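You operate a simulated robot arm through the tools that you are given. There is no shell and no other tool. Be economical: measure what you need, move in short steps, check, and stop when the job is done.

You are at the controls of a simulated robot arm. One attempt, no reset.

## Task
Run the green-banded nut down its stud, snug it up with its socket and dot the stud's tip.
Fine: socket of the same colour, put back after; blue marker, back in its pot; leave the other studs and nuts. Set down upright: what you pick out, blue marker.

The check looks at the end state, three seconds after you hand in, the way a careful person would. Anything else that was tipped, shoved, dropped, spilled or broken makes it a failure.

## Robot
A 7-joint arm with a two-finger parallel gripper, fixed in place. Base frame: the origin is at the foot of the arm, x ahead of it, y to its left, z up. Units: cm, degrees, N and s.
With the tool pointing down near the work surface it reaches from about 24 to 68 cm from the base axis. Its first joint turns from -66.0 to 66.0 degrees. Payload 2.4 kg.
Tool frame: the origin (TCP) lies between the finger pads and is the grasp point; the fingertips stand 3 cm ahead of it; z points along the fingers, y is the line along which they close. Largest opening 9.4 cm; finger width 2.8, thickness 1; the body of the gripper, 5 by 9.6 cm, starts 5.5 cm behind the TCP.
Orientation is told as [roll, pitch, yaw] about the base's x, y, z axes, in that order, counted from this pose: with the fingers straight down and closing along the base's y, the tool's x points along the base's -x, its y along +y and its z along -z.

## Interface
- The arm moves only by the tool jog_arm. Its argument "moves" is one flat list of numbers, 7 for each row, row after row: the turn, a rotation vector about the base's x, y, z in degrees, then the shift along the base's x, y, z in cm, then the opening, from 0 (shut) to 1 (fully open). In form: [rx, ry, rz, x, y, z, jaw, rx, ry, rz, x, y, z, jaw, ...]. A call has 1 to 12 rows; each row shifts and turns the commanded pose from where the row before left it. Rows are played at 5 a second. More than 5 cm and 8.6 degrees between two rows, or a gripper value outside its range, and nothing of the call is played. Where a pose cannot be reached the arm comes as near as it can. A force on the tool above 70 N (or 10 N above the force at the start of the call, whichever is more), or a blocked arm, ends the call early, and 0.2 s more pass. The fingers move at their own pace (about 15.3 cm/s each) and stop on an object; they squeeze with about 23 N. The grip force told is the motor's: it shows also when the fingers shut on nothing. Time passes only in rows, and 0.2 s behind the last, so rows that do not move let the fingers close. The reply holds the time, the measured pose of the TCP, the force on the tool along the base axes, the opening and the grip force, in the units named above and with some noise, with the torque about the TCP (base axes, N m) and any sound that the robot's microphone picked up.
- Cameras (640 x 400 px; columns grow to the right, rows downward): "scene" is fixed at [4.83, 47.75, 145.33]; the picture's right is [-0.69, -0.72, 0.00], its down [-0.34, 0.33, -0.88] and it looks along [0.64, -0.61, -0.48] (base axes); focal length 374 px, centre (320, 200). "wrist" rides on the gripper at [7.6, 1.4, -10.2] in the tool frame; the picture's right is [-0.18, 0.98, 0.00], its down [-0.75, -0.14, -0.64] and it looks along [-0.63, -0.12, 0.77] (tool axes); focal length 243 px, centre (320, 200). There is no depth. A picture from a camera that has moved, and an enlarged one, comes with that camera's place and axes in the base frame and with its lens.
- get_image(camera): a new picture of that camera. It takes no simulated time.
- inspect(camera, box): a new picture of the part [left, top, right, bottom] of that camera's present view, enlarged. It takes no simulated time.
- sign_off(): hands the job in; it is judged then, once.

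Go step by step. Nothing tells you positions but the pictures and the camera data: compare them with the known pose of the tool, close in by small moves and look again before you grip or let go. The budget is 120 turns and 64 pictures, counting those below and the enlarged ones. Unless the task says otherwise, let go and move clear before handing in, and close with one line.

The tools are called after "Emit:" as name(argument=value, ...) on one line, values as JSON. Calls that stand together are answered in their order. jog_arm: Moves the arm, as the interface text tells. Its arguments: {"type":"object","properties":{"moves":{"type":"array"}},"required":["moves"]} The other tools are called the same way: get_image (camera) takes a picture; inspect (camera, box) takes an enlarged picture of a part of a camera's view; sign_off () hands the job in.

At the start:

```text
clock: 0.0
tool_pos: [38.19, 6.31, 124.83]
orientation: [0.0, 0.0, -0.1]
contact_force: [-0.6, 0.9, 0.6]
moment: [0.02, 0.01, -0.03]
width: 9.38
gripper_force: 0.1
```

scene: 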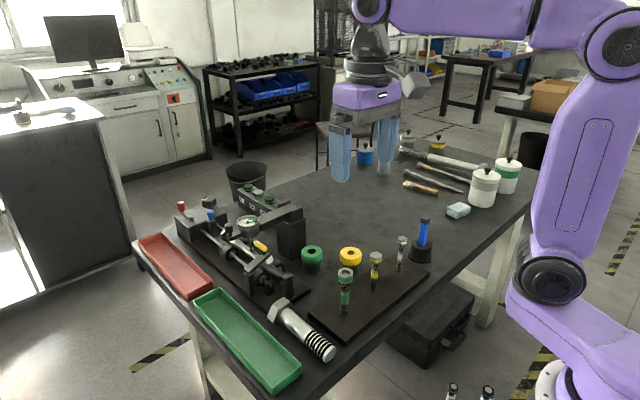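
wrist: 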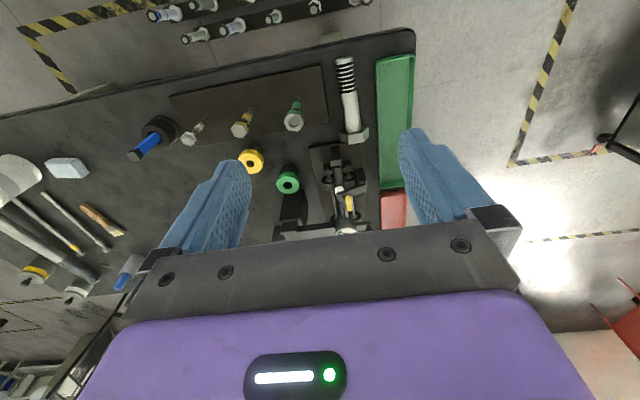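

I see a plate with three studs (green, yellow, plain), two sockets (green, yellow), and a blue marker in a black pot. I'll look closer first.

Emit:
inspect(camera="scene", box=[280, 200, 460, 350])

Emit:
inspect(camera="wrist", box=[120, 50, 380, 210])

```text
2.67 times, centred on (370, 275) of scene
camera zoom: at [4.83, 47.75, 145.33], right [-0.69, -0.72, 0.0], down [-0.34, 0.33, -0.88], along [0.64, -0.61, -0.48], focal length 997 px, centre (187, 0)
```

zoom: 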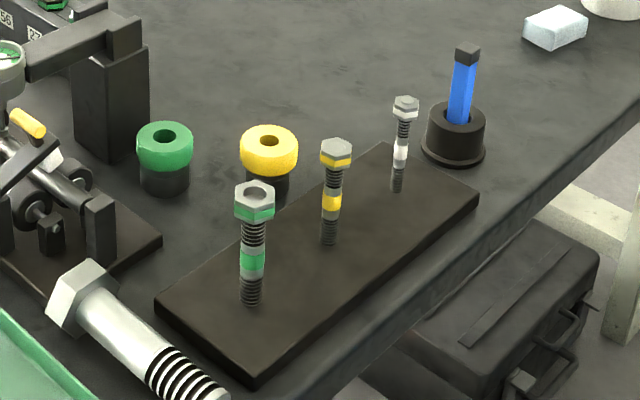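

```text
2.46 times, centred on (250, 130) of wrist
camera zoom: at [30.61, 7.73, 135.19], right [0.18, 0.98, 0.0], down [0.75, -0.14, 0.64], along [0.63, -0.12, -0.77], focal length 597 px, centre (492, 372)
```

zoom: 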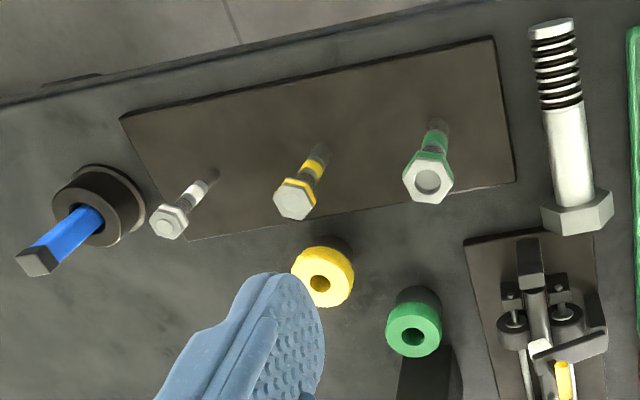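

The nuts stand at the stud tops and the sockets stand on the table behind the plate. From two views the green nut is near (47, 0, 92.5). I'll go lower for a better look.

Emit:
jog_arm(moves=[0, 0, 0, 1, -1, -4, 1, 0, 0, 0, 1, -1, -4, 1, 0, 0, 0, 0.5, -1, -4, 1, 0, 0, 0, 0.5, -1, -4, 1, 0, 0, 0, 0, 0, 0, 1])

Emit:
get_image(camera="wrist")

```text
clock: 1.2
tool_pos: [41.27, 2.1, 108.91]
orientation: [-0.1, -0.1, 0.0]
contact_force: [0.8, -0.3, 0.0]
moment: [0.01, 0.04, 0.02]
width: 9.39
gripper_force: 0.0
```

```text
59 pictures are left
camera wrist: at [33.7, 3.6, 119.2], right [0.18, 0.98, 0.0], down [0.75, -0.14, 0.64], along [0.63, -0.12, -0.77], focal length 243 px, centre (320, 200)
```

wrist: 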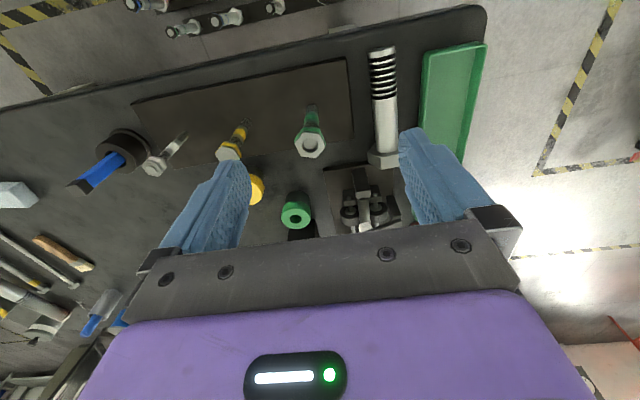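

The nut, the sockets and the marker are all in view. I'll enlarge this to get accurate positions.

Emit:
inspect(camera="wrist", box=[200, 80, 392, 250])

Emit:
inspect(camera="scene", box=[296, 230, 392, 320])

```text
2.35 times, centred on (296, 165) of wrist
camera zoom: at [33.7, 3.6, 119.2], right [0.18, 0.98, 0.0], down [0.75, -0.14, 0.64], along [0.63, -0.12, -0.77], focal length 571 px, centre (376, 282)
```

zoom: 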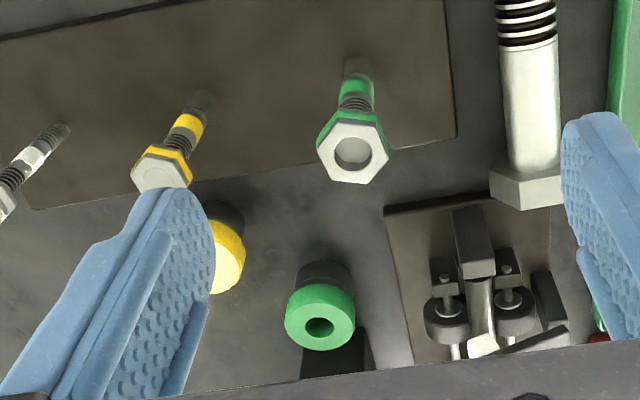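

```text
4.44 times, centred on (344, 275) of scene
camera zoom: at [4.83, 47.75, 145.33], right [-0.69, -0.72, 0.0], down [-0.34, 0.33, -0.88], along [0.64, -0.61, -0.48], focal length 1661 px, centre (213, -133)
```

zoom: 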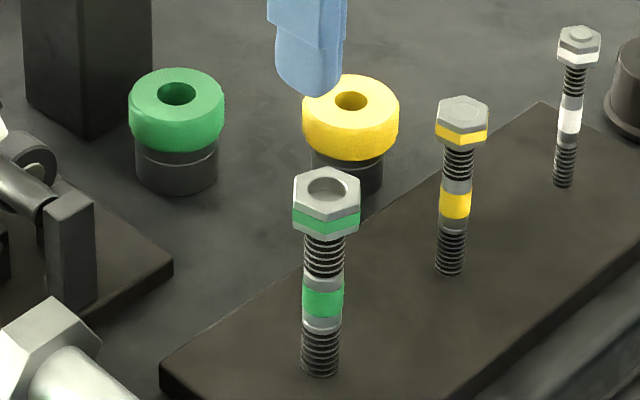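

The nut is about (47.0, 0.0), its top z≈92.9, and the plate about z=80.5. The green socket is near (65, -7). I'll move above the nut and check the alignment.

Emit:
jog_arm(moves=[0, 0, 0, 2, -0.7, -3.5, 1, 0, 0, 0, 2, -0.7, -3.5, 1, 0, 0, 0, 1.7, -0.7, -3, 1, 0, 0, 0, 0, 0, 0, 1])

Emit:
get_image(camera="wrist")

Emit:
inspect(camera="scene", box=[296, 200, 424, 320])

```text
clock: 2.2
tool_pos: [46.96, 0.22, 98.97]
orientation: [0.0, 0.0, 0.0]
contact_force: [-0.3, 1.1, 0.5]
moment: [0.05, 0.0, 0.03]
width: 9.37
gripper_force: 0.0
```

```text
56 pictures are left
camera wrist: at [39.39, 1.61, 109.21], right [0.18, 0.98, 0.0], down [0.75, -0.14, 0.64], along [0.63, -0.12, -0.77], focal length 243 px, centre (320, 200)
```

wrist: 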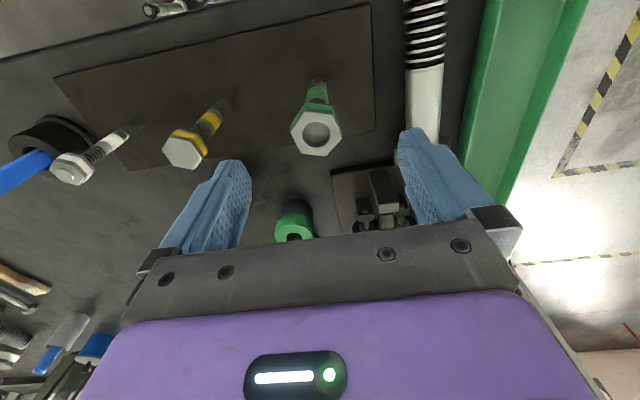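

```text
3.33 times, centred on (360, 260) of scene
camera zoom: at [4.83, 47.75, 145.33], right [-0.69, -0.72, 0.0], down [-0.34, 0.33, -0.88], along [0.64, -0.61, -0.48], focal length 1246 px, centre (187, 0)
```

zoom: 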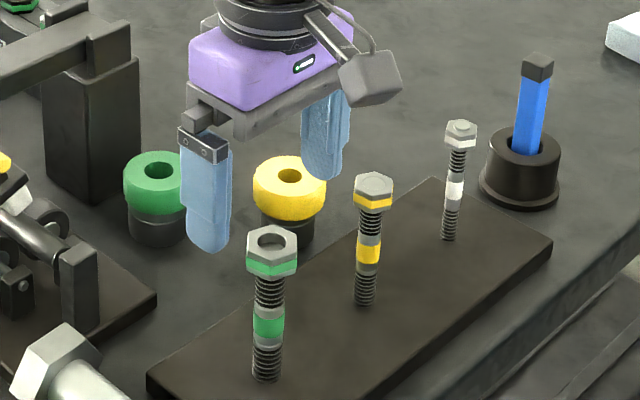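

The nut is at about (46.9, 0.0), top z≈92.6, and the tool is right above it. I'll enlarge the nut to read how its flats are turned.

Emit:
inspect(camera="wrist", box=[272, 70, 368, 166])

```text
4.17 times, centred on (320, 118) of wrist
camera zoom: at [39.39, 1.61, 109.21], right [0.18, 0.98, 0.0], down [0.75, -0.14, 0.64], along [0.63, -0.12, -0.77], focal length 1011 px, centre (320, 542)
```

zoom: 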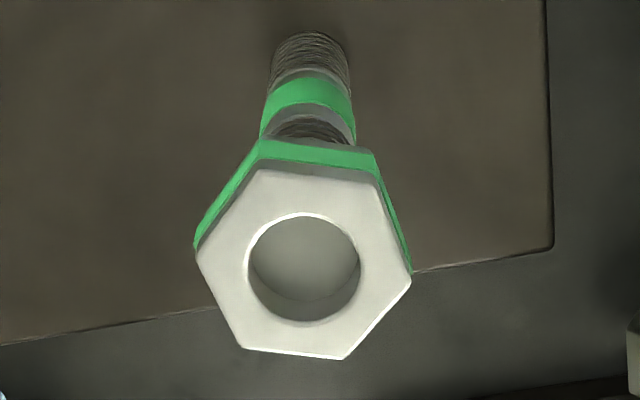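

The nut's flats face about 102° (and every 60°), so the fingers fit at yaw +12 or +72. Clockwise is a negative turn, so I'll start from +72, and I'll find out whether a larger pure turn per row is allowed.

Emit:
jog_arm(moves=[0, 0, 20, 0, 0, 0, 1, 0, 0, 20, 0, 0, 0, 1, 0, 0, 20, 0, 0, 0, 1, 0, 0, 12, 0, 0, 0, 1])

```text
refused: row 1 steps farther than a row can; nothing moved
```

Emit:
jog_arm(moves=[0, 0, 8.5, 0, 0, 0, 1, 0, 0, 8.5, 0, 0, 0, 1, 0, 0, 8.5, 0, 0, 0, 1, 0, 0, 8.5, 0, 0, 0, 1, 0, 0, 8.5, 0, 0, 0, 1, 0, 0, 8.5, 0, 0, 0, 1, 0, 0, 8.5, 0, 0, 0, 1, 0, 0, 8.5, 0, 0, 0, 1, 0, 0, 4, 0, 0, 0, 1, 0, 0, 0, 0, 0, 0, 1])

Emit:
get_image(camera="wrist")

```text
clock: 4.4
tool_pos: [46.78, 0.33, 98.9]
orientation: [-0.1, -0.1, 72.1]
contact_force: [0.3, -0.5, 0.2]
moment: [0.02, 0.02, 0.04]
width: 9.39
gripper_force: 0.1
```

```text
53 pictures are left
camera wrist: at [43.22, -6.58, 109.2], right [-0.88, 0.48, 0.0], down [0.37, 0.67, 0.64], along [0.31, 0.56, -0.77], focal length 243 px, centre (320, 200)
```

wrist: 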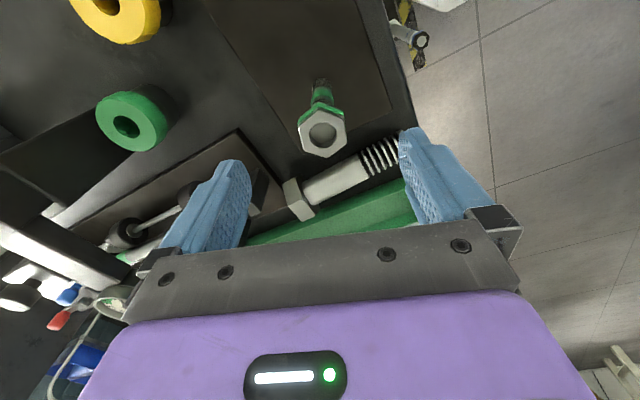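

The yaw is fine. Combining both views puts the nut at (46.7, 0.0), top≈92.9. I'll go down around it, close, and try the first part of a turn.

Emit:
jog_arm(moves=[0, 0, 0, -0.1, -0.3, -3, 1, 0, 0, 0, 0, 0, -3, 1, 0, 0, 0, 0, 0, 0, 0.6, 0, 0, 0, 0, 0, 0, 0.3, 0, 0, 0, 0, 0, 0, 0.3])

Emit:
get_image(camera="wrist")

Emit:
inspect(camera="scene", box=[296, 210, 392, 310])

```text
clock: 5.6
tool_pos: [46.59, -0.12, 92.7]
orientation: [0.2, 0.1, 72.0]
contact_force: [-13.2, 4.1, -0.4]
moment: [-0.05, -0.03, 0.03]
width: 3.59
gripper_force: 6.5
```

```text
52 pictures are left
camera wrist: at [42.98, -6.88, 103.02], right [-0.88, 0.48, 0.0], down [0.37, 0.67, 0.64], along [0.3, 0.56, -0.77], focal length 243 px, centre (320, 200)
```

wrist: 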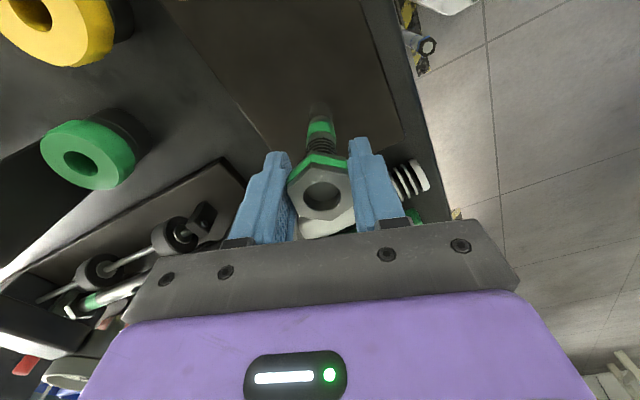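

```text
4.00 times, centred on (344, 260) of scene
camera zoom: at [4.79, 47.75, 145.33], right [-0.69, -0.72, 0.0], down [-0.34, 0.33, -0.88], along [0.64, -0.61, -0.48], focal length 1495 px, centre (224, -40)
```

zoom: 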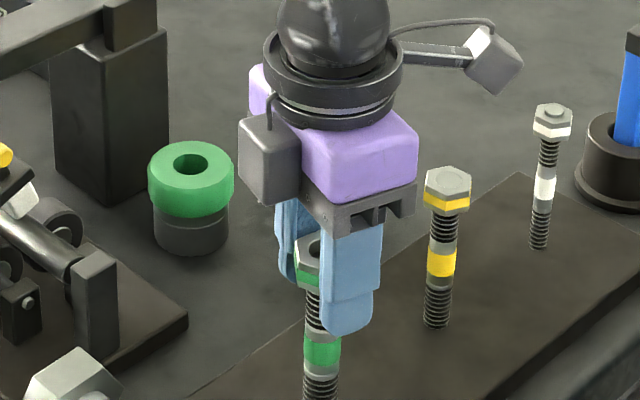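

The fingers are around the nut, with the -x finger touching first. I'll shift a bit to -x and close fully.

Emit:
jog_arm(moves=[0, 0, 0, -0.2, 0.08, 0, 0.3, 0, 0, 0, 0, 0, 0, 0.2, 0, 0, 0, 0, 0, 0, 0.2])

Emit:
inspect(camera="wrist", box=[240, 100, 420, 250])

```text
clock: 6.4
tool_pos: [46.52, -0.04, 92.89]
orientation: [0.0, 0.0, 71.9]
contact_force: [-9.8, 0.2, -7.2]
moment: [0.0, -0.04, 0.01]
width: 3.35
gripper_force: 22.6
```

```text
2.67 times, centred on (330, 175) of wrist
camera zoom: at [42.85, -6.85, 103.07], right [-0.88, 0.48, 0.0], down [0.37, 0.67, 0.64], along [0.31, 0.56, -0.77], focal length 647 px, centre (293, 267)
```

zoom: 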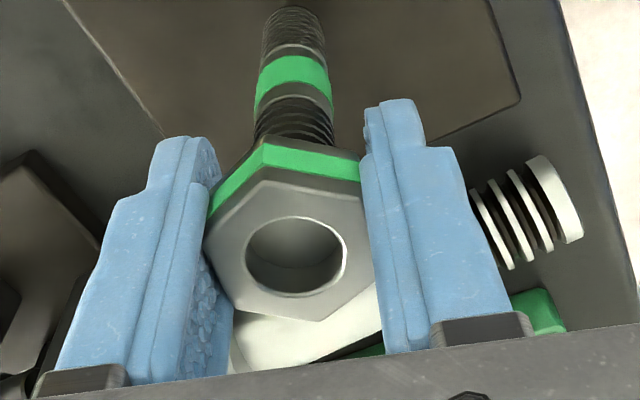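

The fingers sit on opposite flats, width 3.35. I'll turn clockwise and watch the forces.

Emit:
jog_arm(moves=[0, 0, -8.5, 0, 0, 0, 0.2, 0, 0, -8.5, 0, 0, 0, 0.2, 0, 0, -8.5, 0, 0, 0, 0.2, 0, 0, -8.5, 0, 0, 0, 0.2, 0, 0, -8.5, 0, 0, 0, 0.2, 0, 0, -8.5, 0, 0, 0, 0.2, 0, 0, -8.5, 0, 0, 0, 0.2, 0, 0, -8.5, 0, 0, 0, 0.2, 0, 0, -8.5, 0, 0, 0, 0.2, 0, 0, -8.5, 0, 0, 0, 0.2, 0, 0, -8.5, 0, 0, 0, 0.2, 0, 0, -8.5, 0, 0, 0, 0.2])

Emit:
inspect(camera="wrist", box=[240, 100, 420, 250])

```text
clock: 9.0
tool_pos: [46.54, 0.06, 92.86]
orientation: [0.0, -0.1, -30.1]
contact_force: [-5.5, -0.9, -17.3]
moment: [0.0, -0.19, 0.09]
width: 3.37
gripper_force: 23.0
```

```text
2.67 times, centred on (330, 175) of wrist
camera zoom: at [40.77, 5.03, 103.18], right [0.65, 0.76, 0.0], down [0.58, -0.5, 0.64], along [0.49, -0.42, -0.77], focal length 647 px, centre (293, 267)
```

zoom: 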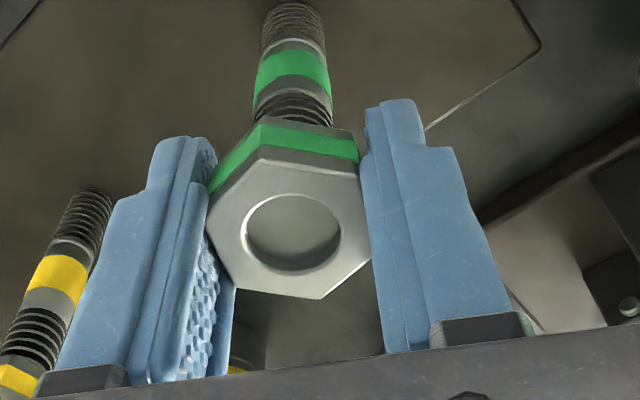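

The nut turns with the fingers and has come down about 0.5 cm over 102°, so the pitch is coarse. I'll follow it down and keep turning.

Emit:
jog_arm(moves=[0, 0, -8.5, 0, 0, -0.1, 0.2, 0, 0, -8.5, 0, 0, -0.1, 0.2, 0, 0, -8.5, 0, 0, -0.1, 0.2, 0, 0, -8.5, 0, 0, -0.1, 0.2, 0, 0, -8.5, 0, 0, -0.1, 0.2, 0, 0, -8.5, 0, 0, -0.1, 0.2, 0, 0, -8.5, 0, 0, -0.1, 0.2, 0, 0, -8.5, 0, 0, -0.1, 0.2, 0, 0, -8.5, 0, 0, -0.1, 0.2, 0, 0, -8.5, 0, 0, -0.1, 0.2])

Emit:
inspect(camera="wrist", box=[240, 100, 420, 250])

```text
clock: 11.2
tool_pos: [46.5, 0.04, 91.97]
orientation: [0.0, -0.1, -115.2]
contact_force: [-14.6, -10.9, 22.9]
moment: [0.15, 0.1, 0.02]
width: 3.36
gripper_force: 23.6
```

```text
2.67 times, centred on (330, 175) of wrist
camera zoom: at [51.11, 6.27, 102.24], right [0.81, -0.58, 0.0], down [-0.45, -0.62, 0.64], along [-0.38, -0.52, -0.77], focal length 647 px, centre (293, 267)
```

zoom: 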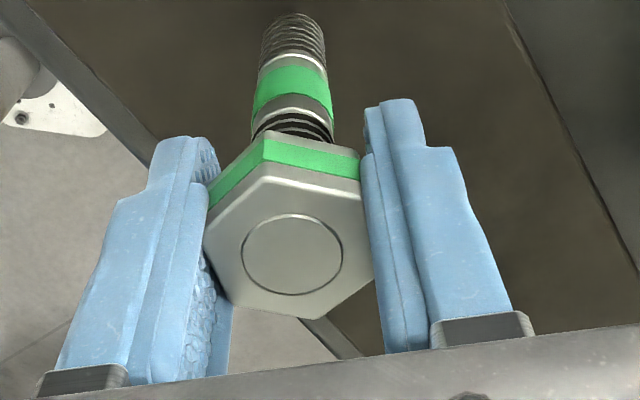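

The tip is now flush with the nut, and the pitch works out at about 1.6 cm per turn. I'll continue a little further clockwise to find the wrist's range.

Emit:
jog_arm(moves=[0, 0, -8.5, 0, 0, 0, 0.2, 0, 0, -8.5, 0, 0, 0, 0.2, 0, 0, -8.5, 0, 0, 0, 0.2, 0, 0, -8.5, 0, 0, 0, 0.2, 0, 0, -8.5, 0, 0, 0, 0.2, 0, 0, -8.5, 0, 0, -0.03, 0.2])

Emit:
inspect(camera="wrist", box=[240, 100, 420, 250])

```text
clock: 12.6
tool_pos: [46.46, -0.01, 91.82]
orientation: [-0.2, -0.2, -166.1]
contact_force: [-6.5, -2.6, -22.7]
moment: [-0.08, 0.0, 0.08]
width: 3.32
gripper_force: 23.0
```

```text
2.67 times, centred on (330, 175) of wrist
camera zoom: at [54.31, 0.42, 102.08], right [0.06, -1.0, 0.0], down [-0.76, -0.04, 0.65], along [-0.64, -0.04, -0.76], focal length 647 px, centre (293, 267)
```

zoom: 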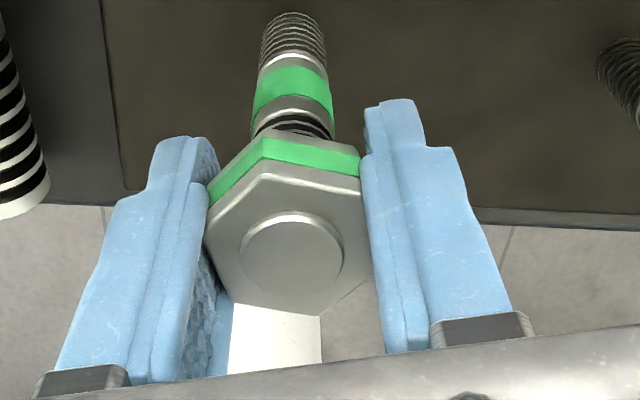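

The tip is just protruding and the wrist is still tracking at -166. I'll open, turn back 180° and take the nut again.

Emit:
jog_arm(moves=[0, 0, 0, 0, 0, 0, 0.7, 0, 0, 8.5, 0, 0, 0, 0.7, 0, 0, 8.5, 0, 0, 0, 0.7, 0, 0, 8.5, 0, 0, 0, 0.7, 0, 0, 8.5, 0, 0, 0, 0.7, 0, 0, 8.5, 0, 0, 0, 0.7, 0, 0, 8.5, 0, 0, 0, 0.7, 0, 0, 8.5, 0, 0, 0, 0.7, 0, 0, 8.5, 0, 0, 0, 0.7, 0, 0, 8.5, 0, 0, 0, 0.7, 0, 0, 8.5, 0, 0, 0, 0.7, 0, 0, 8.5, 0, 0, 0, 0.7])

Emit:
jog_arm(moves=[0, 0, 8.5, 0, 0, 0, 0.7, 0, 0, 8.5, 0, 0, 0, 0.7, 0, 0, 8.5, 0, 0, 0, 0.7, 0, 0, 8.5, 0, 0, 0, 0.7, 0, 0, 8.5, 0, 0, 0, 0.7, 0, 0, 8.5, 0, 0, 0, 0.7, 0, 0, 8.5, 0, 0, 0, 0.7, 0, 0, 8.5, 0, 0, 0, 0.7, 0, 0, 8.5, 0, 0, 0, 0.7, 0, 0, 8.5, 0, 0, 0, 0.7, 0, 0, 1.5, 0, 0, -0.25, 0.7, 0, 0, 0, 0, 0, 0, 0.7])

Emit:
inspect(camera="wrist", box=[200, 80, 440, 250])

Emit:
inspect(camera="scene", box=[296, 230, 392, 320])

```text
clock: 15.2
tool_pos: [46.65, 0.01, 91.86]
orientation: [0.0, 0.0, -72.3]
contact_force: [0.3, 0.2, 1.2]
moment: [-0.04, -0.01, 0.0]
width: 6.55
gripper_force: 0.1
```

```text
clock: 17.8
tool_pos: [46.59, -0.06, 91.69]
orientation: [0.0, 0.0, 14.2]
contact_force: [0.0, -0.3, 0.5]
moment: [-0.02, 0.01, 0.0]
width: 6.6
gripper_force: 0.1
```

```text
2.35 times, centred on (320, 165) of wrist
camera zoom: at [38.9, -0.51, 101.94], right [-0.06, 1.0, 0.0], down [0.77, 0.05, 0.64], along [0.64, 0.04, -0.77], focal length 571 px, centre (320, 282)
```

zoom: 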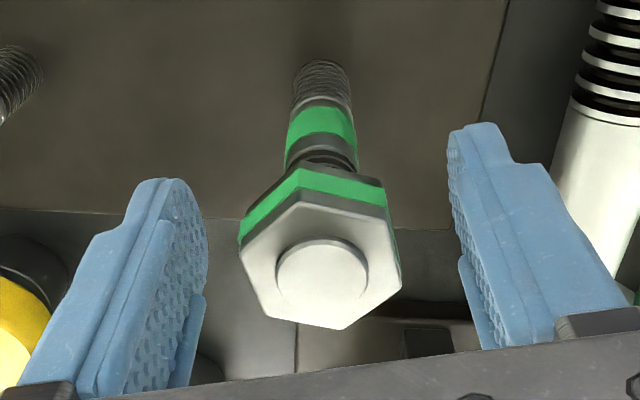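

```text
4.44 times, centred on (344, 275) of scene
camera zoom: at [4.83, 47.75, 145.33], right [-0.69, -0.72, 0.0], down [-0.34, 0.33, -0.88], along [0.64, -0.61, -0.48], focal length 1661 px, centre (213, -133)
```

zoom: 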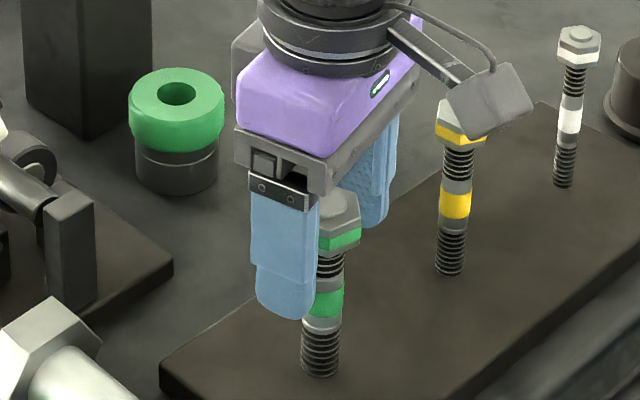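

The nut holds its place and the flats match yaw 14. I'll grip again and turn on clockwise.

Emit:
jog_arm(moves=[0, 0, 0, 0, 0, 0, 0.2, 0, 0, 0, 0, 0, 0, 0.2, 0, 0, -8.5, 0, 0, -0.03, 0.2, 0, 0, -8.5, 0, 0, -0.03, 0.2, 0, 0, -8.5, 0, 0, -0.03, 0.2, 0, 0, -8.5, 0, 0, -0.03, 0.2, 0, 0, -8.5, 0, 0, -0.03, 0.2, 0, 0, -8.5, 0, 0, -0.03, 0.2, 0, 0, -8.5, 0, 0, -0.03, 0.2, 0, 0, -8.5, 0, 0, -0.03, 0.2])

Emit:
inspect(camera="wrist", box=[240, 100, 420, 250])

```text
clock: 20.0
tool_pos: [46.63, -0.08, 91.48]
orientation: [-0.1, 0.1, -54.2]
contact_force: [-10.5, -0.8, -0.2]
moment: [0.06, -0.18, 0.04]
width: 3.36
gripper_force: 23.0
```

```text
2.67 times, centred on (330, 175) of wrist
camera zoom: at [43.32, 6.98, 101.65], right [0.9, 0.43, 0.0], down [0.33, -0.69, 0.64], along [0.27, -0.58, -0.77], focal length 647 px, centre (293, 267)
```

zoom: 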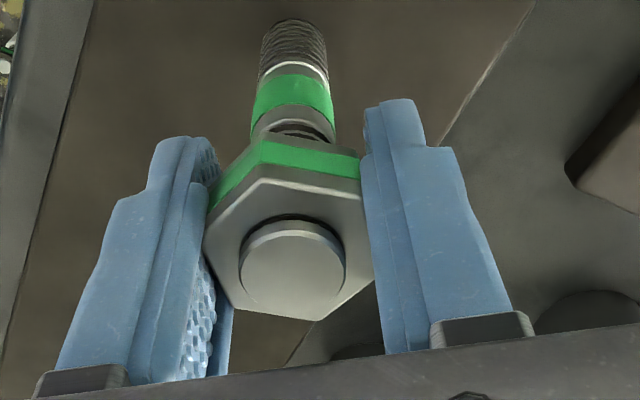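

Only a small gap remains above the collar and the tip now stands proud. I'll continue in a smaller bite.

Emit:
jog_arm(moves=[0, 0, -8.5, 0, 0, -0.03, 0.2, 0, 0, -8.5, 0, 0, -0.03, 0.2, 0, 0, -8.5, 0, 0, -0.03, 0.2, 0, 0, -8.5, 0, 0, -0.03, 0.2, 0, 0, 0, 0, 0, 0, 0.2])

Emit:
inspect(camera="wrist", box=[240, 100, 420, 250])

```text
clock: 21.2
tool_pos: [46.57, -0.08, 91.18]
orientation: [-0.1, 0.0, -88.2]
contact_force: [-14.8, -7.0, -4.6]
moment: [0.21, -0.14, -0.03]
width: 3.37
gripper_force: 23.1
```

```text
2.67 times, centred on (330, 175) of wrist
camera zoom: at [47.78, 7.61, 101.49], right [0.99, -0.15, 0.0], down [-0.12, -0.76, 0.64], along [-0.1, -0.63, -0.77], focal length 647 px, centre (293, 267)
```

zoom: 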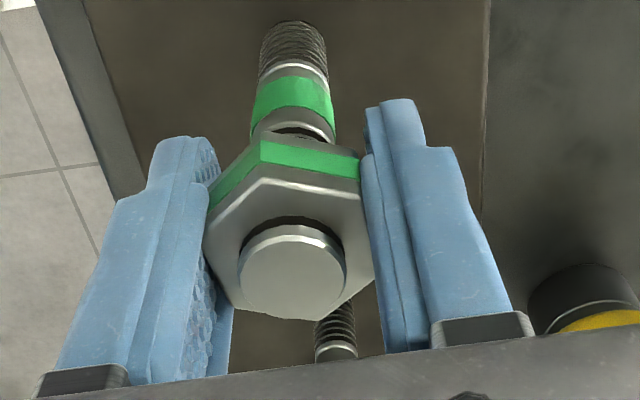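

Still running freely, with no torque about z yet. I'll take the next bite.

Emit:
jog_arm(moves=[0, 0, -8.5, 0, 0, -0.035, 0.2, 0, 0, -8.5, 0, 0, -0.035, 0.2, 0, 0, -8.5, 0, 0, -0.035, 0.2, 0, 0, -8.5, 0, 0, -0.035, 0.2, 0, 0, 0, 0, 0, 0, 0.2])

Emit:
inspect(camera="wrist", box=[240, 100, 420, 250])

```text
clock: 22.4
tool_pos: [46.48, -0.08, 91.14]
orientation: [-0.2, 0.1, -122.3]
contact_force: [-13.8, -8.8, -9.6]
moment: [0.13, -0.22, 0.0]
width: 3.34
gripper_force: 23.2
```

```text
2.67 times, centred on (330, 175) of wrist
camera zoom: at [51.83, 5.65, 101.34], right [0.73, -0.68, 0.0], down [-0.52, -0.56, 0.64], along [-0.44, -0.47, -0.77], focal length 647 px, centre (293, 267)
```

zoom: 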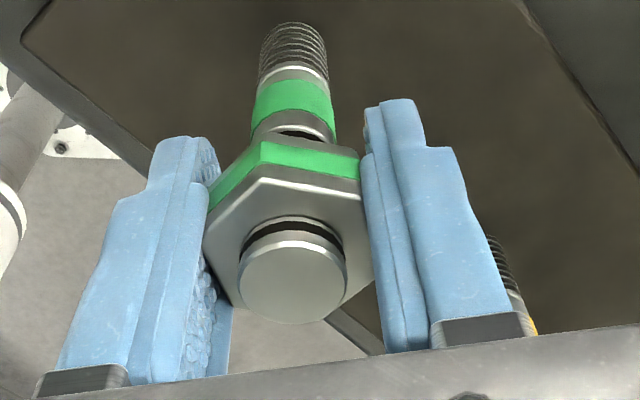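

Emit:
jog_arm(moves=[0, 0, -8.5, 0, 0, -0.04, 0.2, 0, 0, -8.5, 0, 0, -0.04, 0.2, 0, 0, -8.5, 0, 0, -0.04, 0.2, 0, 0, -8.5, 0, 0, -0.04, 0.2, 0, 0, -8.5, 0, 0, -0.04, 0.2, 0, 0, 0, 0, 0, 0, 0.2])

Emit:
inspect(camera="wrist", box=[240, 100, 420, 250])

```text
clock: 23.8
tool_pos: [46.33, -0.02, 90.89]
orientation: [0.0, 0.1, -164.7]
contact_force: [-13.9, -7.7, 0.5]
moment: [-0.12, 0.22, 0.06]
width: 3.35
gripper_force: 22.7
```

```text
2.67 times, centred on (330, 175) of wrist
camera zoom: at [54.28, 0.64, 101.16], right [0.08, -1.0, 0.0], down [-0.76, -0.06, 0.64], along [-0.64, -0.05, -0.77], focal length 647 px, centre (293, 267)
```

zoom: 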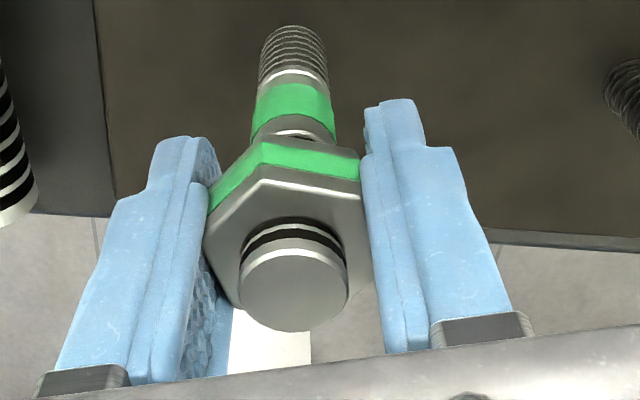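

The nut is almost on the collar and the tip stands well proud; the socket can do the rest. I'll open, rise, and turn back on the way to the green socket.

Emit:
jog_arm(moves=[0, 0, 0, 0, 0, 0, 0.8, 0, 0, 0, 0, 0, 0, 0.8, 0, 0, 0, 0, 0, 4, 0.8, 0, 0, 8.5, 0, 0, 4, 0.8, 0, 0, 8.5, 0, 0, 2, 1, 0, 0, 8.5, 0, 0, 0, 1, 0, 0, 8.5, 0, 0, 0, 1, 0, 0, 8.5, 0, 0, 0, 1, 0, 0, 8.5, 0, 0, 0, 1, 0, 0, 8.5, 0, 0, 0, 1, 0, 0, 8.5, 0, 0, 0, 1, 0, 0, 8.5, 0, 0, 0, 1])

Emit:
jog_arm(moves=[0, 0, 8.5, 1, -0.5, 0, 1, 0, 0, 8.5, 1, -0.5, 0, 1, 0, 0, 8.5, 1, -0.5, 0, 1, 0, 0, 8.5, 1, -0.5, 0, 1, 0, 0, 8.5, 1, -0.5, 0, 1, 0, 0, 8.5, 1, -0.5, 0, 1, 0, 0, 8.5, 1, -0.5, 0, 1, 0, 0, 8.5, 1, -0.5, 0, 1, 0, 0, 8.5, 1, -0.5, 0, 1, 0, 0, 8.5, 1, -0.5, 0, 1, 0, 0, 8.5, 1, -0.5, 0, 1, 0, 0, 8.5, 1, -0.5, 0, 1])

Emit:
get_image(camera="wrist")

Emit:
inspect(camera="scene", box=[272, 200, 432, 320])

```text
clock: 26.4
tool_pos: [46.65, -0.04, 100.94]
orientation: [-0.1, 0.0, -87.8]
contact_force: [-0.1, -0.5, 1.0]
moment: [-0.02, 0.0, 0.01]
width: 9.4
gripper_force: 0.1
```

```text
clock: 29.0
tool_pos: [58.6, -6.05, 100.79]
orientation: [-0.1, 0.0, 14.1]
contact_force: [0.6, -0.1, -0.1]
moment: [-0.01, -0.03, 0.0]
width: 9.41
gripper_force: 0.0
```

```text
40 pictures are left
camera wrist: at [50.91, -6.51, 111.14], right [-0.06, 1.0, 0.0], down [0.77, 0.05, 0.64], along [0.64, 0.04, -0.77], focal length 243 px, centre (320, 200)
```

wrist: 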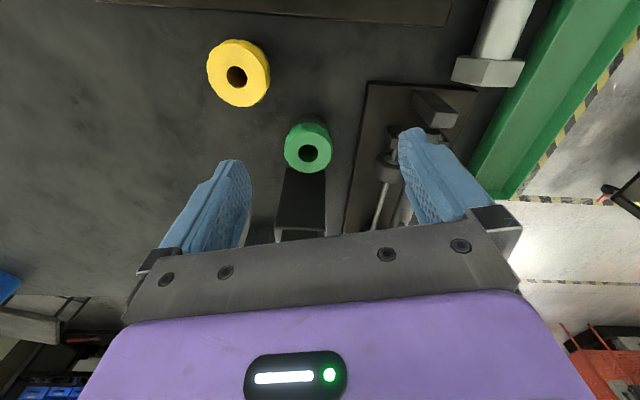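

```text
3.33 times, centred on (352, 260) of scene
camera zoom: at [4.83, 47.75, 145.33], right [-0.69, -0.72, 0.0], down [-0.34, 0.33, -0.88], along [0.64, -0.61, -0.48], focal length 1246 px, centre (213, 0)
```

zoom: 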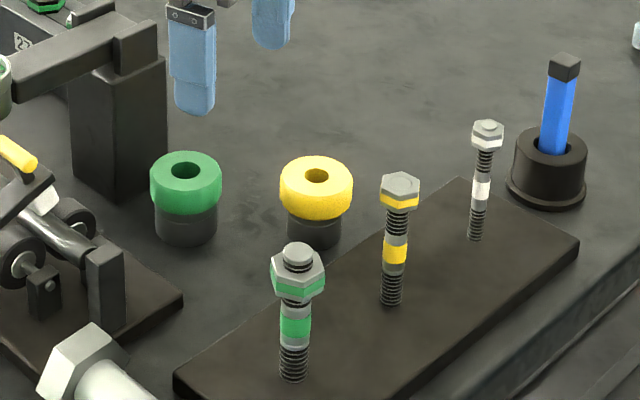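

The green socket is at (65.0, -7.05), top z≈85.5. The tall block behind it starts at x≈72, so yaw 14 is clear. I'll move over it and partly down, then check.

Emit:
jog_arm(moves=[0, 0, 0, 3.2, -0.5, 0, 1, 0, 0, 0, 3.15, -0.5, 0, 1, 0, 0, 0, 0, 0, -4.5, 1, 0, 0, 0, 0, 0, -4.5, 1, 0, 0, 0, 0, 0, -2, 1, 0, 0, 0, 0, 0, 0, 1])

Emit:
get_image(camera="wrist")

Emit:
inspect(camera="scene", box=[220, 160, 380, 290])

```text
clock: 30.4
tool_pos: [64.87, -6.95, 90.11]
orientation: [0.0, 0.1, 14.0]
contact_force: [0.0, -0.5, 0.0]
moment: [-0.01, 0.0, -0.03]
width: 9.43
gripper_force: 0.1
```

```text
38 pictures are left
camera wrist: at [57.19, -7.53, 100.28], right [-0.06, 1.0, 0.0], down [0.77, 0.05, 0.64], along [0.64, 0.04, -0.77], focal length 243 px, centre (320, 200)
```

wrist: 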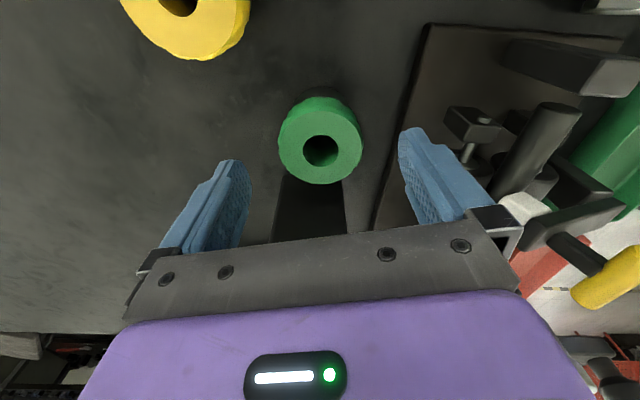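

```text
3.08 times, centred on (300, 225) of scene
camera zoom: at [4.83, 47.75, 145.33], right [-0.69, -0.72, 0.0], down [-0.34, 0.33, -0.88], along [0.64, -0.61, -0.48], focal length 1150 px, centre (382, 123)
```

zoom: 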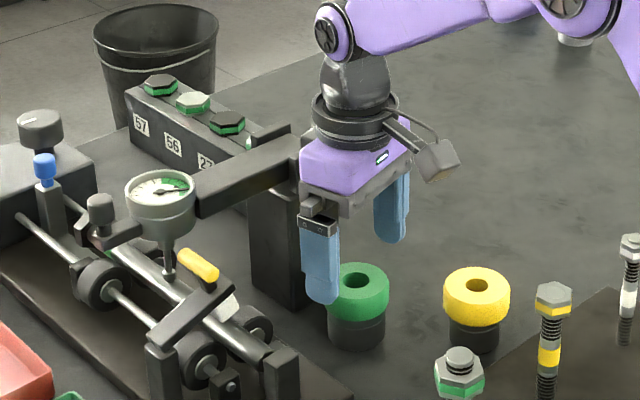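

The alignment is good; the socket centre is at (65.05, -7.05). I'll go down and close on the collar.

Emit:
jog_arm(moves=[0, 0, 0, 0.18, -0.1, -3, 1, 0, 0, 0, 0, 0, -2.8, 1, 0, 0, 0, 0, 0, 0, 0.7, 0, 0, 0, 0, 0, 0, 0.5, 0, 0, 0, 0, 0, 0, 0.5, 0, 0, 0, 0, 0, 0, 0.5])

Emit:
get_image(camera="wrist")

```text
clock: 31.8
tool_pos: [65.12, -6.96, 83.92]
orientation: [-0.1, 0.0, 14.0]
contact_force: [0.5, -0.6, 0.1]
moment: [-0.04, -0.03, 0.03]
width: 5.75
gripper_force: 22.7
```

```text
36 pictures are left
camera wrist: at [57.36, -7.45, 94.35], right [-0.06, 1.0, 0.0], down [0.77, 0.05, 0.64], along [0.64, 0.04, -0.77], focal length 243 px, centre (320, 200)
```

wrist: 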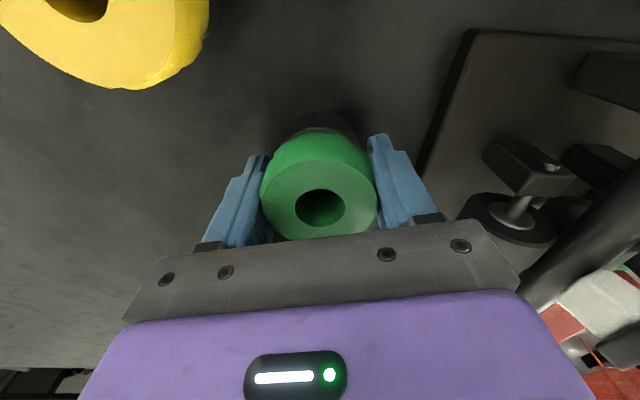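

The grip on the socket is firm. I'll lift it, check it, and carry it over the green stud.

Emit:
jog_arm(moves=[0, 0, 0, 0, 0, 2, 0.5, 0, 0, 0, 0, 0, 4, 0.5, 0, 0, 0, 0, 0, 4, 0.5, 0, 0, 0, 0, 0, 4, 0.5, 0, 0, 0, 0, 0, 3, 0.5, 0, 0, 8, -3, 1, 0, 0.5, 0, 0, 8, -3, 1, 0, 0.5, 0, 0, 8, -3, 1, 0, 0.5, 0, 0, 8, -3, 1, 0, 0.5, 0, 0, 8, -3, 1.5, 0, 0.5, 0, 0, 8, -3.4, 1.5, 0, 0.5, 0, 0, 8, 0, 0, 0, 0.5])

Emit:
get_image(camera="wrist")

Emit:
inspect(camera="scene", box=[296, 200, 392, 320])

```text
clock: 34.4
tool_pos: [46.65, 0.08, 101.03]
orientation: [0.0, 0.0, 70.2]
contact_force: [-0.8, 0.8, -2.7]
moment: [0.01, 0.02, -0.04]
width: 5.79
gripper_force: 22.8
```

```text
35 pictures are left
camera wrist: at [42.75, -6.72, 111.36], right [-0.86, 0.51, 0.0], down [0.39, 0.66, 0.64], along [0.33, 0.55, -0.77], focal length 243 px, centre (320, 200)
```

wrist: 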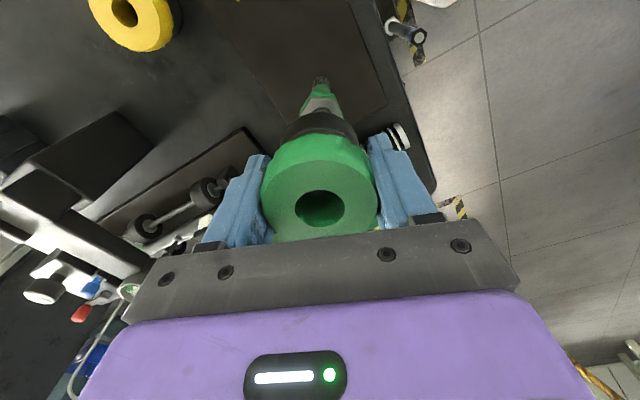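

```text
3.33 times, centred on (344, 260) of scene
camera zoom: at [4.83, 47.75, 145.33], right [-0.69, -0.72, 0.0], down [-0.34, 0.33, -0.88], along [0.64, -0.61, -0.48], focal length 1246 px, centre (240, 0)
```

zoom: 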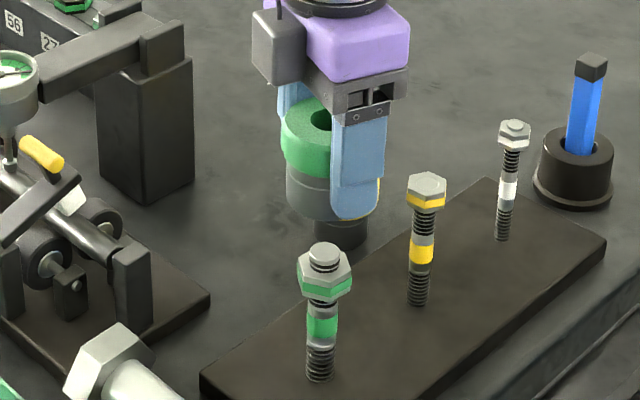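

The socket hangs straight and centred in the grip. I'll centre it over the stud at (46.5, 0.0) and go down in small steps to feel for the nut.

Emit:
jog_arm(moves=[0, 0, 0, -0.12, -0.1, -2, 0.5, 0, 0, 0, 0, 0, -2, 0.5, 0, 0, 0, 0, 0, -0.5, 0.5, 0, 0, 0, 0, 0, 0, 0.5])

Emit:
inspect(camera="scene", box=[296, 210, 392, 320])

Emit:
inspect(camera="wrist", box=[240, 60, 400, 240])

```text
clock: 35.4
tool_pos: [46.64, -0.13, 96.76]
orientation: [0.0, 0.1, 70.1]
contact_force: [0.3, -0.6, -3.1]
moment: [-0.03, 0.0, -0.02]
width: 5.77
gripper_force: 22.8
```

```text
3.64 times, centred on (344, 265) of scene
camera zoom: at [4.84, 47.75, 145.33], right [-0.69, -0.72, 0.0], down [-0.34, 0.33, -0.88], along [0.64, -0.61, -0.48], focal length 1359 px, centre (233, -36)
```

zoom: 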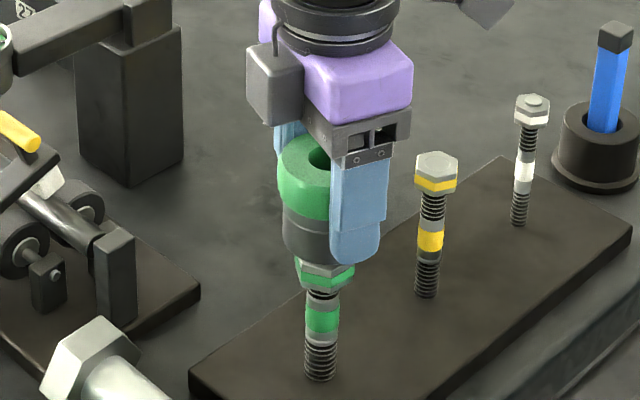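

```text
2.22 times, centred on (320, 150) of wrist
camera zoom: at [42.77, -6.83, 106.9], right [-0.86, 0.51, 0.0], down [0.39, 0.66, 0.64], along [0.33, 0.55, -0.77], focal length 539 px, centre (320, 311)
```

zoom: 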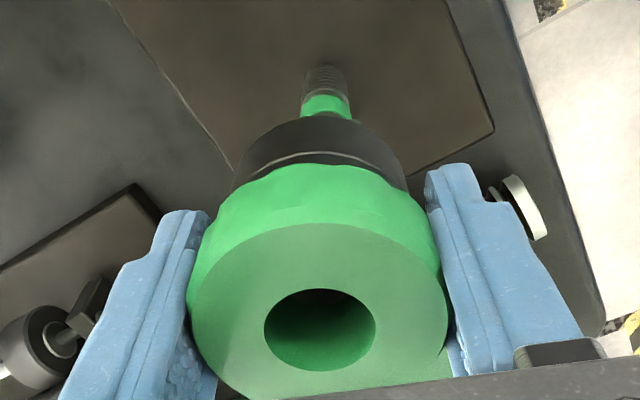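

Emit:
jog_arm(moves=[0, 0, 0, -0.08, 0.1, -0.3, 0.5, 0, 0, 0, 0, 0, -0.3, 0.5, 0, 0, 0, 0, 0, -0.3, 0.5, 0, 0, 0, 0, 0, 0, 0.5])

```text
clock: 36.4
tool_pos: [46.5, -0.04, 95.72]
orientation: [0.0, 0.0, 70.0]
contact_force: [-1.7, 1.3, 3.6]
moment: [0.09, 0.05, -0.02]
width: 5.73
gripper_force: 23.2
```

First contact is felt at TCP z≈95.7. I'll press gently and turn clockwise until the hexes match.

Emit:
jog_arm(moves=[0, 0, 0, 0, 0, -0.15, 0.5, 0, 0, -6, 0, 0, 0, 0.5, 0, 0, -6, 0, 0, 0, 0.5, 0, 0, -6, 0, 0, -0.05, 0.5])

```text
clock: 37.4
tool_pos: [46.45, -0.02, 95.7]
orientation: [-0.2, 0.0, 51.9]
contact_force: [1.4, 5.4, 17.6]
moment: [0.2, 0.17, -0.02]
width: 5.77
gripper_force: 22.8
```

Emit:
jog_arm(moves=[0, 0, -5, 0, 0, 0, 0.5, 0, 0, -5, 0, 0, 0, 0.5, 0, 0, -5, 0, 0, 0, 0.5, 0, 0, -5, 0, 0, 0, 0.5, 0, 0, -5, 0, 0, 0, 0.5])

Emit:
inspect(camera="scene", box=[304, 230, 376, 310])

```text
clock: 38.6
tool_pos: [46.52, -0.12, 95.41]
orientation: [0.1, 0.1, 26.9]
contact_force: [-0.2, 0.6, -1.2]
moment: [0.02, -0.03, 0.02]
width: 5.75
gripper_force: 23.3
```

```text
5.00 times, centred on (340, 270) of scene
camera zoom: at [4.83, 47.75, 145.33], right [-0.69, -0.72, 0.0], down [-0.34, 0.33, -0.88], along [0.64, -0.61, -0.48], focal length 1869 px, centre (220, -150)
```

zoom: 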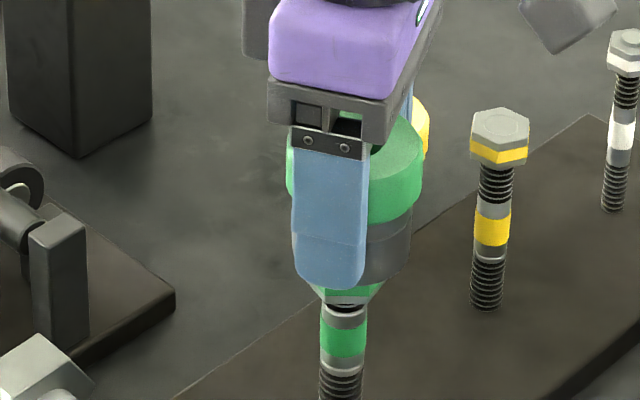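

The contact force vanished, so the socket has found the hex. I'll lower it onto the nut without turning.

Emit:
jog_arm(moves=[0, 0, 0, 0, 0, -0.3, 0.5, 0, 0, 0, 0, 0, -0.3, 0.5, 0, 0, 0, 0, 0, -0.2, 0.5, 0, 0, 0, 0, 0, 0, 0.5])

```text
clock: 39.3
tool_pos: [46.64, -0.13, 95.44]
orientation: [-0.1, -0.3, 26.9]
contact_force: [-4.5, 0.1, 16.3]
moment: [0.17, 0.02, -0.02]
width: 5.75
gripper_force: 22.9
stopped in row 3: the force on the tool passed its limit at 78 N (the readings are from after the stop); the commanded pose is now the measured one
```

It got blocked, and the readings ended at z≈95.4. I'll look at how the socket sits in the grip and on the nut.

Emit:
inspect(camera="wrist", box=[220, 60, 420, 250])

Emit:
inspect(camera="scene", box=[304, 230, 376, 310])

```text
2.11 times, centred on (320, 155) of wrist
camera zoom: at [39.18, -2.28, 105.52], right [-0.28, 0.96, 0.0], down [0.73, 0.21, 0.65], along [0.62, 0.18, -0.76], focal length 511 px, centre (320, 295)
```

zoom: 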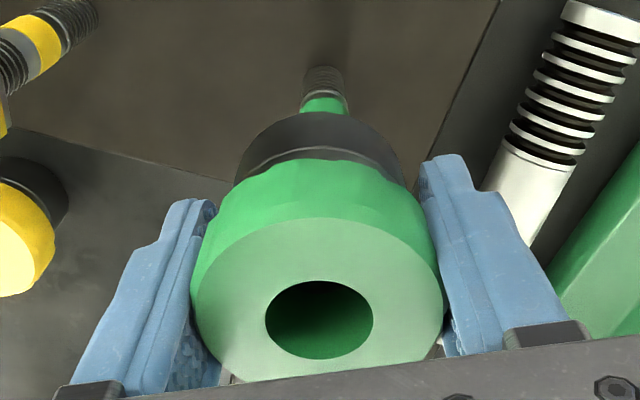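

```text
5.00 times, centred on (340, 270) of scene
camera zoom: at [4.8, 47.75, 145.33], right [-0.69, -0.72, 0.0], down [-0.34, 0.33, -0.88], along [0.64, -0.61, -0.48], focal length 1869 px, centre (220, -150)
```

zoom: 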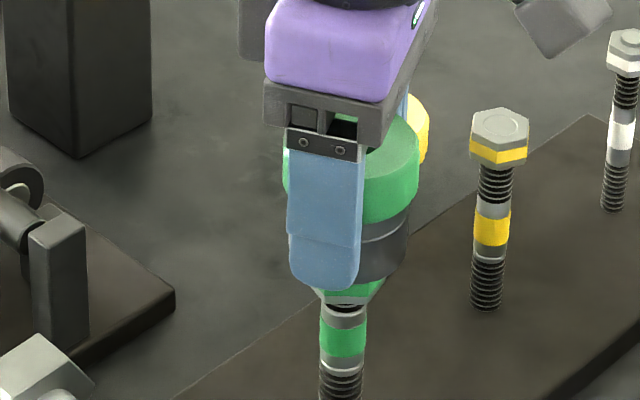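

The socket rests at the nut's edge and isn't clearly over it. I'll ease off, recentre, and keep searching clockwise with light pressure.

Emit:
jog_arm(moves=[0, 0, 0, -0.12, 0.1, 0.2, 0.5, 0, 0, 0, 0, 0, -0.25, 0.5, 0, 0, -5, 0, 0, -0.05, 0.5, 0, 0, -5, 0, 0, 0, 0.5])

```text
clock: 40.3
tool_pos: [46.47, 0.05, 95.29]
orientation: [0.0, -0.3, 16.8]
contact_force: [-11.3, -5.8, 45.8]
moment: [-0.52, -0.08, -0.08]
width: 5.74
gripper_force: 22.9
```

Emit:
jog_arm(moves=[0, 0, 0, 0, 0, 0.3, 0.5, 0, 0, 0, 0, 0, 0.3, 0.5, 0, 0, 0, 0, 0, 0, 0.5])

Emit:
get_image(camera="wrist")

```text
clock: 41.1
tool_pos: [46.48, 0.13, 95.61]
orientation: [0.0, -0.1, 16.8]
contact_force: [-0.4, -0.4, -3.1]
moment: [0.0, -0.01, 0.0]
width: 5.73
gripper_force: 23.1
```

```text
28 pictures are left
camera wrist: at [38.74, -0.74, 105.86], right [-0.11, 0.99, 0.0], down [0.76, 0.08, 0.64], along [0.64, 0.07, -0.77], focal length 243 px, centre (320, 200)
```

wrist: 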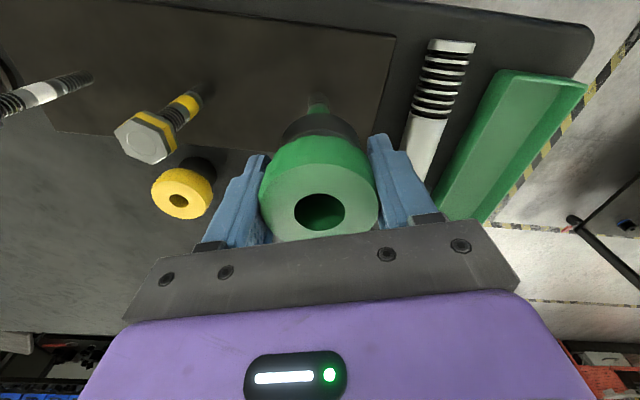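

The socket only slid up a little in the fingers, so the hexes haven't matched yet. I'll recentre to (46.48, -0.05) and search more finely with light pressure.

Emit:
jog_arm(moves=[0, 0, 0, 0, -0.18, -0.2, 0.5, 0, 0, -3, 0, 0, -0.1, 0.5, 0, 0, -3, 0, 0, 0, 0.5, 0, 0, -3, 0, 0, 0, 0.5, 0, 0, -3, 0, 0, 0, 0.5, 0, 0, -3, 0, 0, 0, 0.5])

```text
clock: 42.5
tool_pos: [46.53, -0.19, 95.4]
orientation: [-0.1, 0.0, 1.8]
contact_force: [-0.4, -0.1, -3.0]
moment: [-0.02, -0.04, 0.0]
width: 5.74
gripper_force: 22.9
```

Emit:
jog_arm(moves=[0, 0, 0, 0, 0.1, -0.15, 0.5, 0, 0, 0, 0, 0, 0, 0.5])

```text
clock: 43.1
tool_pos: [46.51, -0.09, 95.24]
orientation: [-0.1, -0.2, 1.9]
contact_force: [-1.1, 0.9, -0.2]
moment: [-0.02, 0.02, -0.03]
width: 5.75
gripper_force: 22.6
```

Emit:
jog_arm(moves=[0, 0, 0, 0, 0, -0.12, 0.5, 0, 0, -3, 0, 0, 0, 0.5, 0, 0, -3, 0, 0, 0, 0.5, 0, 0, -3, 0, 0, 0, 0.5, 0, 0, -3, 0, 0, 0, 0.5, 0, 0, -3, 0, 0, 0, 0.5])

```text
clock: 44.5
tool_pos: [46.5, 0.05, 95.16]
orientation: [0.0, -0.2, -13.2]
contact_force: [1.9, 2.5, 14.6]
moment: [-0.09, -0.2, -0.01]
width: 5.76
gripper_force: 23.8
```

Emit:
jog_arm(moves=[0, 0, -3, 0, 0, 0, 0.5, 0, 0, -3, 0, 0, 0, 0.5, 0, 0, -3, 0, 0, 0, 0.5, 0, 0, -3, 0, 0, 0, 0.5, 0, 0, -3, 0, 0, 0, 0.5, 0, 0, -3, 0, 0, 0, 0.5])

```text
clock: 45.9
tool_pos: [46.42, -0.01, 94.93]
orientation: [-0.2, -0.1, -31.1]
contact_force: [1.3, 2.3, 6.0]
moment: [0.0, -0.16, 0.04]
width: 5.74
gripper_force: 22.9
```

The force fell again, 60° from the earlier drop, so the match is near here. I'll press a little more at this angle.

Emit:
jog_arm(moves=[0, 0, 0, 0, 0, -0.1, 0.5, 0, 0, 0, 0, 0, -0.1, 0.5])

Emit:
get_image(camera="wrist")

```text
clock: 46.5
tool_pos: [46.46, -0.13, 94.99]
orientation: [-0.1, -0.3, -31.1]
contact_force: [-13.6, 2.7, 48.6]
moment: [-0.45, 0.01, -0.12]
width: 5.75
gripper_force: 23.0
```

```text
27 pictures are left
camera wrist: at [40.68, 5.04, 105.27], right [0.67, 0.75, 0.0], down [0.57, -0.51, 0.64], along [0.48, -0.43, -0.76], focal length 243 px, centre (320, 200)
```

wrist: 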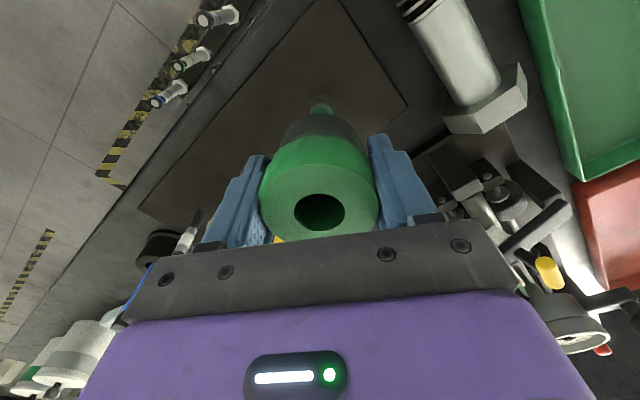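

It entered about 0.3 cm and then stopped hard, with the socket not sliding. I'll ease the pressure and turn on in small steps to finish the alignment.

Emit:
jog_arm(moves=[0, 0, 0, 0, 0.05, 0.12, 0.5, 0, 0, -3, 0, 0, 0, 0.5, 0, 0, -3, 0, 0, 0, 0.5, 0, 0, 0, 0, 0, 0, 0.5])

```text
clock: 47.5
tool_pos: [46.41, -0.17, 94.97]
orientation: [-0.1, -0.1, -37.2]
contact_force: [-3.4, -4.6, 16.9]
moment: [-0.44, -0.07, -0.04]
width: 5.75
gripper_force: 23.4
```

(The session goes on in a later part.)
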